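You operate a simulated robot arm through the tools that you are given. There is no shell and no other tool. Be economical: measure what you need, move in short steps, check, and stop when the job is done.

You are at the controls of a simulated robot arm. One attempt, no reset.

TASK
Put the brown notebook on top of the cherry jar.
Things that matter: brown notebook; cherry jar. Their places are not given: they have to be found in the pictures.

It is judged by the outcome, as a careful person would: the job done as asked, and still so three seconds after it is handed in. It fails if anything else is knocked over, pushed out of place, dropped, spilled or broken.

THE ROBOT
A 7-joint arm with a two-finger parallel gripper, fixed in place. Base frame: the origin is at the foot of the arm, x ahead of it, y to its left, z up; the work surface is at about z = 0. Lengths are in m, angles in degrees, forces in N, time in s.
With the tool pointing down near the work surface it reaches from about 0.24 to 0.62 m from the base axis. Its first joint turns from -66.0 to 66.0 degrees. Payload 2.6 kg.
The TCP is the grasp point between the finger pads, 0.03 m short of the fingertips. In the tool frame z runs along the fingers and y along their closing line. Largest opening 0.094 m; finger width 0.028, thickness 0.01; the body of the gripper, 0.05 by 0.096 m, starts 0.055 m behind the TCP.
Orientation is told as [roll, pitch, yaw] about the base's x, y, z axes, in that order, counted from this pose: with the fingers straight down and closing along the base's y, the tool's x points along the base's -x, its y along +y and its z along -z.

THE INTERFACE
- The arm moves only by the tool arm_command. Its argument "motion" is a list of rows, each a list of 3 entries, a list of its own where there are three numbers: the shift along the base's x, y, z in units of 40 mm (1.0 is 40 mm), then the turn about the base's z in units of 6 degrees (1.0 is 6 degrees), then the finger opening in cm, from 0 to 9.4. In form: [[[x, y, z], spin, gripper], ...]. A call has 1 to 12 rows; each row shifts and turns the commanded pose from where the row before left it. A call with a number of a shift or a turn outside -1 to 1 is refused whole. Rows are played at 5 a second. More than 0.05 m and 8.6 degrees between two rows, or a gripper value outside its range, and nothing of the call is played. A pose out of reach is approached as far as the arm can. The call stops where the force on the tool passes 40 N (or 10 N more than at its start, if that is more) or the arm is blocked; 0.2 s more then pass. Each finger travels about 0.072 m/s and halts on what it meets, pressing with about 27 N; the grip force reading is that of the motor and also rises with nothing between the fingers. The clock runs only during rows and for 0.2 s after the last one: add rows that do not move to give the fingers time. It gives the time, the measured TCP pose, the force on the tool (base axes), the opening and the grip force at its end, in the units of the frame above (readings bear some noise).
- Cameras (640 x 400 px; columns grow to the right, rows downward): "scene" is fixed at [0.0638, 0.4684, 0.5692]; the picture's right is [-0.34, -0.94, 0.00], its down [-0.49, 0.18, -0.85] and it looks along [0.80, -0.29, -0.53] (base axes); focal length 284 px, centre (320, 200). "wrist" rides on the gripper at [-0.037, 0, -0.058] in the tool frame; the picture's right is [0.00, -1.00, 0.00], its down [0.97, 0.00, -0.24] and it looks along [0.24, 0.00, 0.97] (tool axes); focal length 218 px, centre (320, 200).
- grab_frame(camera): a new picture of that camera. It takes no simulated time.
- measure_at(camera, pixels): for up to 12 pixels [column, row] of the newest picture of that camera ("zoom" is the newest enlarged one), the place [x, y, z] in the base frame of the surface seen there, good to about 0.002 m. It takes no simulated time.
- zoom(camera, box): a new picture of the part [left, top, right, bottom] of that camera's present view, enlarged. It takes no simulated time.
- sign_off(): hands the job in; it is judged then, once.

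Go step by step. Measure first, check grasps and placings, and put right what went wrong. The budget is 60 turns and 26 pictures, counting those below and the enlarged ones. Unless the task says otherwise, let go and move clear before handing in, and close with one line.

The tools are called after "Emit:" as name(argument=value, ...) on one line, values as JSON. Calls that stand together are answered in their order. arm_command: Moves the arm, as the interface text tells. Its arguments: {"type":"object","properties":{"motion":{"type":"array","items":{"type":"array"}}},"required":["motion"]} The other tools are called the same way: grab_frame (camera) takes a picture; measure_at (camera, pixels) gives the place of the surface under pixels of a picture; zoom (camera, box) takes an enlarged picture of a part of a camera's view; sign_off () hands the job in.

At the start:

```text
clock: 0.0
position: [0.3489, 0.1766, 0.3806]
tool_rot: [0.0, 0.1, 0.0]
force: [-0.4, 0.1, -0.6]
opening: 0.0942
grip_force: 0.0
```

scene: 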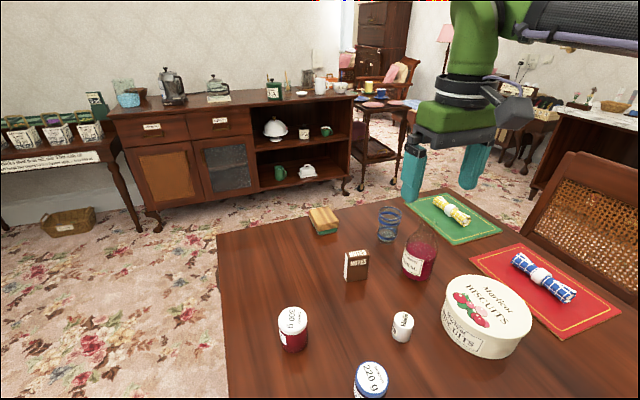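
wrist: 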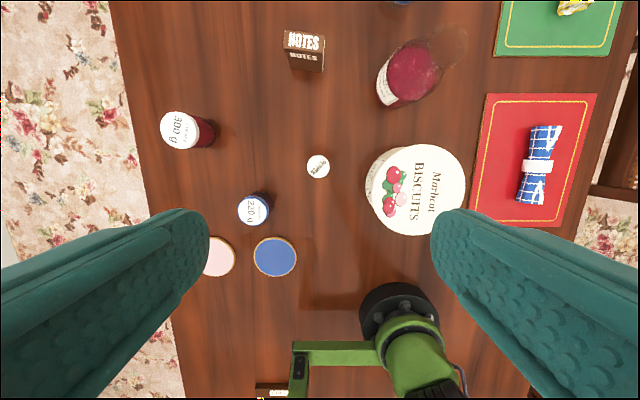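

The scene shows a small dark "NOTES" block at scene (355,265), and jars at (292,328) and (370,380). I'll zoom in to identify them.

Emit:
zoom(camera="scene", box=[260, 200, 450, 400])

Emit:
zoom(camera="wrist", box=[140, 0, 480, 240])

```text
2.00 times, centred on (355, 300) of scene
```

zoom: 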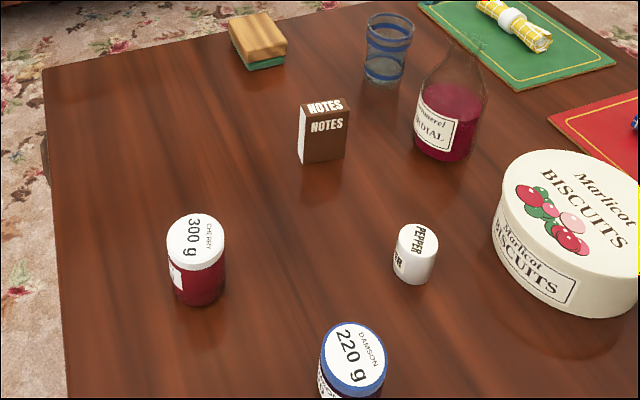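

```text
1.67 times, centred on (310, 120) of wrist
```

zoom: 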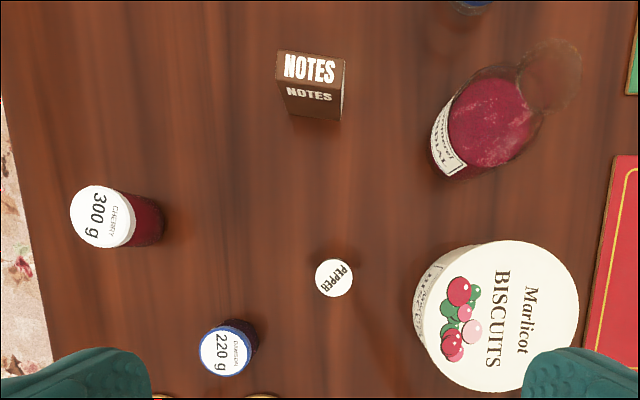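

The cherry jar is the white-lidded 300 g one (wrist zoom (102,217)), and the notebook stands upright at (312,80). I'll measure both.

Emit:
measure_at(camera="zoom", pixels=[[281, 53], [343, 62], [341, 83], [286, 80], [312, 70], [290, 110], [336, 117], [103, 217], [75, 217], [131, 217], [103, 190], [103, 243]])

Emit:
measure_at(camera="scene", pixels=[[346, 254], [366, 250], [368, 258], [347, 260], [346, 278], [366, 277], [292, 315], [281, 320], [303, 320], [292, 323]])

```text
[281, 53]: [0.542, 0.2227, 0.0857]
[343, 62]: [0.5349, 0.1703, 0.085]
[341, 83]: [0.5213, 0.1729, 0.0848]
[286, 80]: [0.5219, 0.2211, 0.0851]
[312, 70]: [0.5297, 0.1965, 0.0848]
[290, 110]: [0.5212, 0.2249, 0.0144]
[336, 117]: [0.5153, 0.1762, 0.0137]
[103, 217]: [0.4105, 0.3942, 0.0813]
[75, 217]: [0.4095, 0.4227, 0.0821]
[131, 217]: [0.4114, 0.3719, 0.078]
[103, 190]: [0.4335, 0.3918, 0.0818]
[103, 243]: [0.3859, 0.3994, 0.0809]
```

```text
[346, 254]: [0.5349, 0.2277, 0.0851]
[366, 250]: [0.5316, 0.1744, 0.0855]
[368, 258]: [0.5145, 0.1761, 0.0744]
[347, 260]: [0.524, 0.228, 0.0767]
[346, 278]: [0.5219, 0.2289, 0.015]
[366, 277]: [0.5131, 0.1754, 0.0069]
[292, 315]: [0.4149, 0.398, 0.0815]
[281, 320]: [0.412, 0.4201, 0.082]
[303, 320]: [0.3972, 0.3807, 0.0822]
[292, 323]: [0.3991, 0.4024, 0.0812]
```

The notebook is about 55 × 21 × 85 mm, centred at (0.53, 0.198) and turned about -7.5°; the jar lid centre is near (0.41, 0.397), z 0.082. I'll hover above the notebook, lined up to grip it across its width.

Emit:
arm_command(motion=[[[0.75, 0.09, -0.7], -0.21, 9.4], [[0.75, 0.09, -0.7], -0.21, 9.4], [[0.75, 0.09, -0.7], -0.21, 9.4], [[0.75, 0.09, -0.7], -0.21, 9.4], [[0.75, 0.09, -0.7], -0.21, 9.4], [[0.75, 0.09, -0.7], -0.2, 9.4], [[0, 0, 0], 0, 9.4], [[0, 0, 0], 0, 9.4]])

Emit:
grab_frame(camera="wrist")

```text
clock: 1.8
position: [0.5302, 0.1992, 0.2137]
tool_rot: [0.0, 0.0, -7.5]
force: [0.2, 0.3, -0.2]
opening: 0.0941
grip_force: 0.1
```

```text
21 pictures are left
```

wrist: 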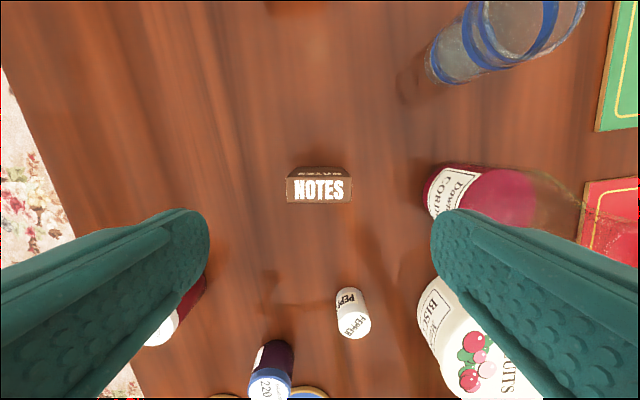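

The notebook's edges are parallel to the image rows at (320,187), so the yaw is right. I'll measure its top corners and the bottle's nearest edge at (425,190).

Emit:
measure_at(camera="wrist", pixels=[[289, 181], [350, 181], [289, 200], [350, 200], [320, 172], [424, 195], [435, 180], [580, 190], [500, 185]])

```text
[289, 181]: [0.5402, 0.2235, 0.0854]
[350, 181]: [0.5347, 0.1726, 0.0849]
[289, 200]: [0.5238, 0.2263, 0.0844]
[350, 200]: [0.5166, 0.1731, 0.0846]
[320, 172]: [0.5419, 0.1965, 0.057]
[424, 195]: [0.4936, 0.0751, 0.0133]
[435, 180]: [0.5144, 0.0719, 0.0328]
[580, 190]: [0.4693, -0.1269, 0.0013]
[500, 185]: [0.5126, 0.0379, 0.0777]
```

The centre is (0.529, 0.199), under the TCP, and the bottle is clear of the fingers. Descending to z ≈ 0.057, then closing.

Emit:
arm_command(motion=[[[-0.02, 0, -0.9], 0, 9.4], [[0, 0, -0.9], 0, 9.4], [[0, 0, -0.8], 0, 9.4], [[0, 0, -0.7], 0, 9.4], [[0, 0, -0.6], 0, 9.4], [[0, 0, 0], 0, 9.4], [[0, 0, 0], 0, 8], [[0, 0, 0], 0, 7], [[0, 0, 0], 0, 6], [[0, 0, 0], 0, 4.5], [[0, 0, 0], 0, 4], [[0, 0, 0], 0, 4]])

Emit:
grab_frame(camera="wrist")

```text
clock: 4.4
position: [0.5276, 0.1972, 0.0569]
tool_rot: [0.0, 0.0, -7.5]
force: [-0.2, -0.1, 0.5]
opening: 0.0617
grip_force: 26.7
```

```text
20 pictures are left
```

wrist: 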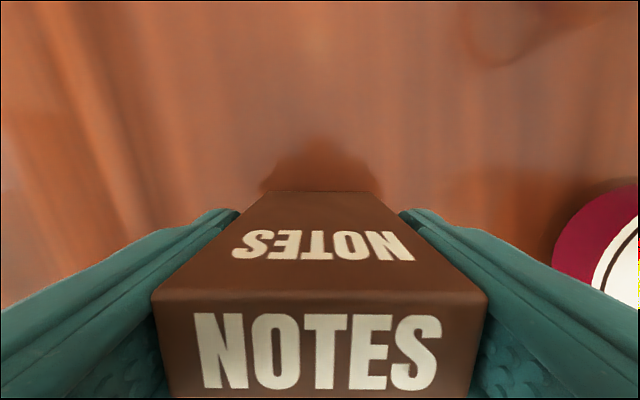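

The fingers stopped at 0.0617 with 26.7 N and the notebook sits squarely between the pads. Lifting straight up.

Emit:
arm_command(motion=[[[0, 0, 0.3], 0, 4], [[0, 0, 0.6], 0, 4], [[0, 0, 0.8], 0, 4], [[0, 0, 0.8], 0, 4], [[0, 0, 0.8], 0, 4], [[0, 0, 0.5], 0, 4], [[0, 0, 0], 0, 4]])

Emit:
grab_frame(camera="scene")

```text
clock: 6.0
position: [0.5295, 0.197, 0.2082]
tool_rot: [0.0, 0.0, -7.6]
force: [-0.3, 0.1, -1.6]
opening: 0.0616
grip_force: 27.5
```

```text
19 pictures are left
```

scene: 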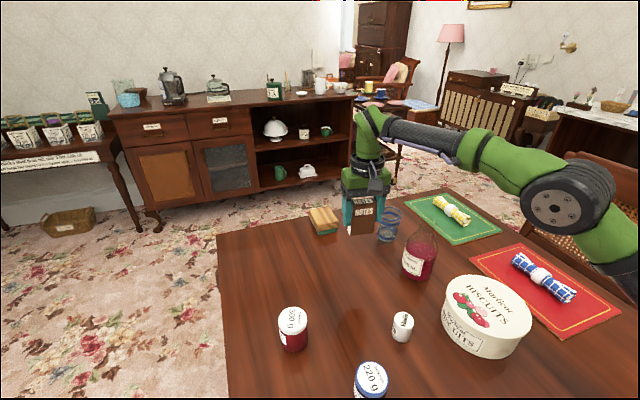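

The notebook is held upright and clear at scene (362,213). I'll zoom in on the jar lid for an accurate centre.

Emit:
zoom(camera="scene", box=[260, 300, 324, 340])

Emit:
zoom(camera="scene", box=[330, 185, 394, 240])

```text
10.00 times, centred on (292, 320) of scene
```

zoom: 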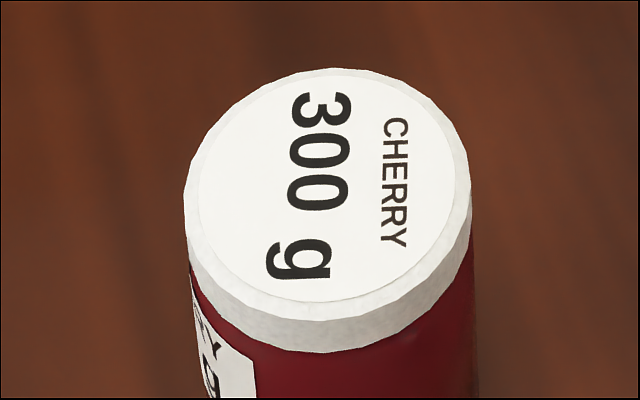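

```text
7.27 times, centred on (362, 212) of scene
```

zoom: 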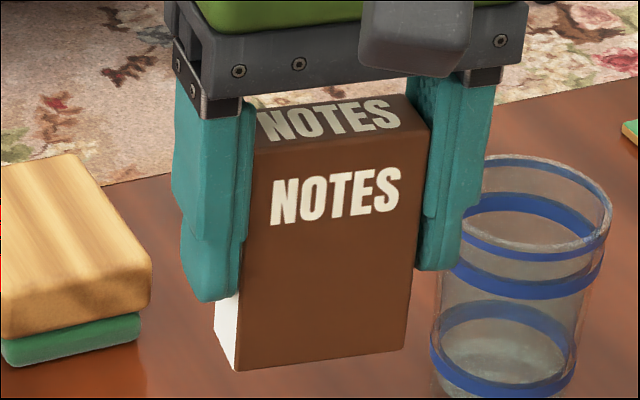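

The lid's centre is at about scene (292.7, 319). I'll measure it, its rim and the notebook's bottom corners.

Emit:
measure_at(camera="zoom", pixels=[[248, 364], [400, 342], [320, 340], [217, 325], [262, 150], [425, 130], [262, 112], [408, 100]])

Emit:
measure_at(camera="scene", pixels=[[292.7, 319], [279.7, 319], [306, 319], [293, 307.8], [292.7, 330.2]])

```text
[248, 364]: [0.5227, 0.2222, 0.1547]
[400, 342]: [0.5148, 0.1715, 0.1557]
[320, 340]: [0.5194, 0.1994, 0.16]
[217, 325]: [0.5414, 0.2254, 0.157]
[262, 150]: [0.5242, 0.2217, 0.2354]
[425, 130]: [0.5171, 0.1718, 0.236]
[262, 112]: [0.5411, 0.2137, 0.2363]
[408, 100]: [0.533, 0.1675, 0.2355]
```

```text
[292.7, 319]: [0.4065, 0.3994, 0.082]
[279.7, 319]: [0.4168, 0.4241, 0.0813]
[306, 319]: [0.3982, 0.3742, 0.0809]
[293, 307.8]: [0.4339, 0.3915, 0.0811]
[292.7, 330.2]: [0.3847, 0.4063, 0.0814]
```

The lid centre is (0.409, 0.398) and the held notebook's centre is (0.5285, 0.197), with its bottom about 0.055 below the TCP. Moving over the jar at this height.

Emit:
arm_command(motion=[[[-0.2, 0.34, 0], 0, 4], [[-0.4, 0.68, 0], 0, 4], [[-0.5, 0.83, 0], 0, 4], [[-0.5, 0.83, 0], 0, 4], [[-0.5, 0.83, 0], 0, 4], [[-0.45, 0.75, 0], 0, 4], [[-0.3, 0.5, 0], 0, 4], [[-0.14, 0.26, 0], 0, 4], [[0, 0, 0], 0, 4], [[0, 0, 0], 0, 4]])

Emit:
zoom(camera="scene", box=[230, 220, 358, 350])

```text
clock: 8.2
position: [0.4096, 0.3987, 0.2087]
tool_rot: [0.0, 0.1, -7.5]
force: [-0.5, -0.5, -0.8]
opening: 0.0614
grip_force: 26.6
```

```text
3.08 times, centred on (294, 285) of scene
```

zoom: 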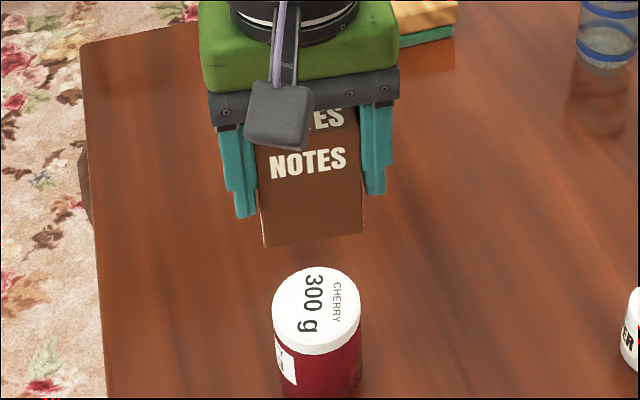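

The notebook hangs above the lid. I'll check its front bottom corners at zoom (268,242) and (358,230).

Emit:
measure_at(camera="zoom", pixels=[[268, 242], [359, 230], [314, 236], [264, 165], [357, 150], [316, 305]])

```text
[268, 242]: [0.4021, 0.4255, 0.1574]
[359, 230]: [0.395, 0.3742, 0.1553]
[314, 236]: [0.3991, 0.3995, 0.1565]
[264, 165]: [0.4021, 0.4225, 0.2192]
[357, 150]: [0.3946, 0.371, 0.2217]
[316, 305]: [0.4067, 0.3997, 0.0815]
```

The front face is at x 0.399, so the notebook's centre is at about (0.409, 0.399), over the lid's centre. Descending to about 6 mm above the lid.

Emit:
arm_command(motion=[[[0, 0, -0.5], 0, 4], [[0, 0, -0.5], 0, 4], [[0, 0, -0.35], 0, 4], [[0, 0, -0.2], 0, 4], [[0, 0, -0.05], 0, 4], [[0, 0, 0], 0, 4]])

Emit:
zoom(camera="scene", box=[255, 260, 335, 330])

```text
clock: 9.6
position: [0.4099, 0.3983, 0.1457]
tool_rot: [0.0, 0.0, -7.5]
force: [0.2, -0.2, -0.2]
opening: 0.0616
grip_force: 27.3
```

```text
5.71 times, centred on (295, 295) of scene
```

zoom: 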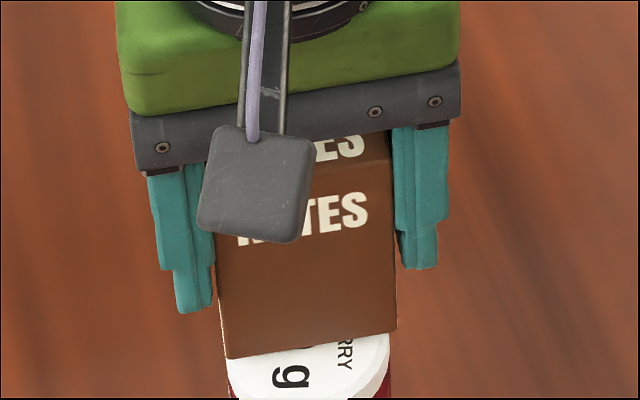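

The notebook is still just above the lid (no contact force). Lowering in about 1 mm steps until it touches.

Emit:
arm_command(motion=[[[0, 0, -0.05], 0, 4], [[0, 0, -0.03], 0, 4], [[0, 0, -0.03], 0, 4], [[0, 0, 0], 0, 4]])

```text
clock: 10.6
position: [0.4081, 0.398, 0.1405]
tool_rot: [0.0, 0.0, -7.6]
force: [0.8, 0.6, -1.6]
opening: 0.0614
grip_force: 27.0
```

No contact yet at z 0.1405; continuing in small steps.

Emit:
arm_command(motion=[[[0, 0, -0.02], 0, 4], [[0, 0, -0.02], 0, 4], [[0, 0, 0], 0, 4]])

```text
clock: 11.4
position: [0.4078, 0.3999, 0.1395]
tool_rot: [0.0, -0.1, -7.5]
force: [1.0, 0.2, 0.0]
opening: 0.0612
grip_force: 27.1
```

Still no clear force at z 0.1395; going down a little further.

Emit:
arm_command(motion=[[[0, 0, -0.02], 0, 4], [[0, 0, 0], 0, 4]])

Emit:
zoom(camera="scene", box=[255, 270, 335, 340])

```text
clock: 12.0
position: [0.4081, 0.4005, 0.1395]
tool_rot: [0.1, 0.1, -7.5]
force: [-2.2, 0.9, 4.4]
opening: 0.0615
grip_force: 26.7
```

```text
5.71 times, centred on (295, 305) of scene
```

zoom: 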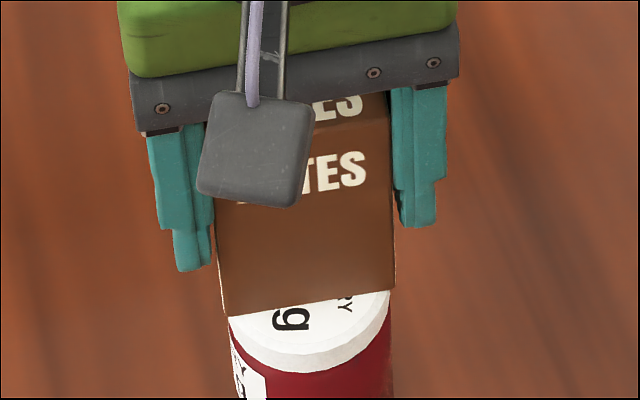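

The upward force is now 4.4 N, and the bottom edge at zoom (310,303) rests on the lid: it is seated. Opening the fingers slowly.

Emit:
arm_command(motion=[[[0, 0, 0], 0, 6.0], [[0, 0, 0], 0, 6.2], [[0, 0, 0], 0, 6.4], [[0, 0, 0], 0, 6.7], [[0, 0, 0], 0, 7.2], [[0, 0, 0], 0, 7.8], [[0, 0, 0], 0, 8.4], [[0, 0, 0], 0, 8.4]])

Emit:
zoom(camera="scene", box=[255, 270, 335, 340])

```text
clock: 13.8
position: [0.4085, 0.3984, 0.1388]
tool_rot: [0.0, 0.0, -7.5]
force: [0.2, 0.3, 0.6]
opening: 0.084
grip_force: 0.1
```

```text
5.71 times, centred on (295, 305) of scene
```

zoom: 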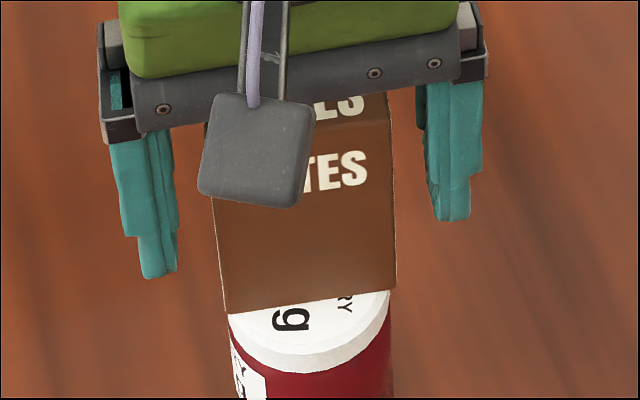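

The notebook stands on the lid by itself with gaps on both sides. Retreating straight up.

Emit:
arm_command(motion=[[[0, 0, 0.2], 0, 8.4], [[0, 0, 0.5], 0, 8.4], [[0, 0, 0.8], 0, 8.4], [[0, 0, 0.9], 0, 8.4], [[0, 0, 0.9], 0, 8.4], [[0, 0, 0.6], 0, 8.4], [[0, 0, 0], 0, 8.4], [[0, 0, 0], 0, 8.4]])

Emit:
grab_frame(camera="scene")

Emit:
grab_frame(camera="wrist")

```text
clock: 15.6
position: [0.4006, 0.3988, 0.2766]
tool_rot: [0.2, 0.0, -7.5]
force: [-0.7, 0.2, -0.1]
opening: 0.0838
grip_force: 0.1
out of reach, approached as far as the arm can: row 5, 6
```

```text
12 pictures are left
```

scene: 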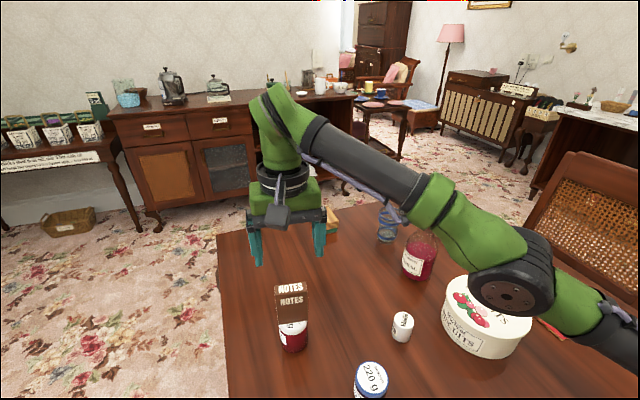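

```text
11 pictures are left
```

wrist: 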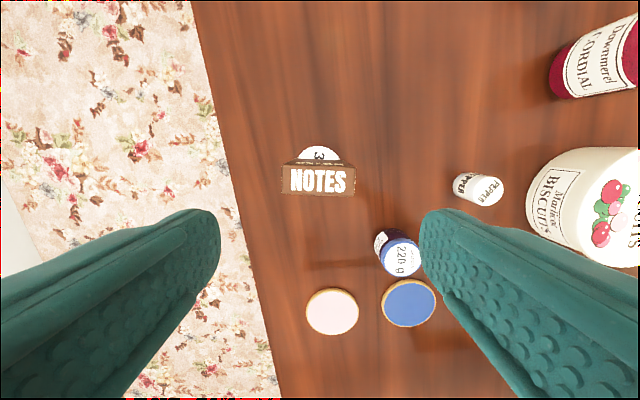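

The notebook stands upright on the cherry jar at scene (292,303), the fingers are clear at z ≈ 0.247 against its top at about 0.167, and nothing else has moved. Handing in.

Emit:
sign_off()

```text
The job is handed in.
```

The brown notebook is standing upright on the lid of the cherry jar; I let go, moved the gripper clear, and saw nothing else out of place before handing in.
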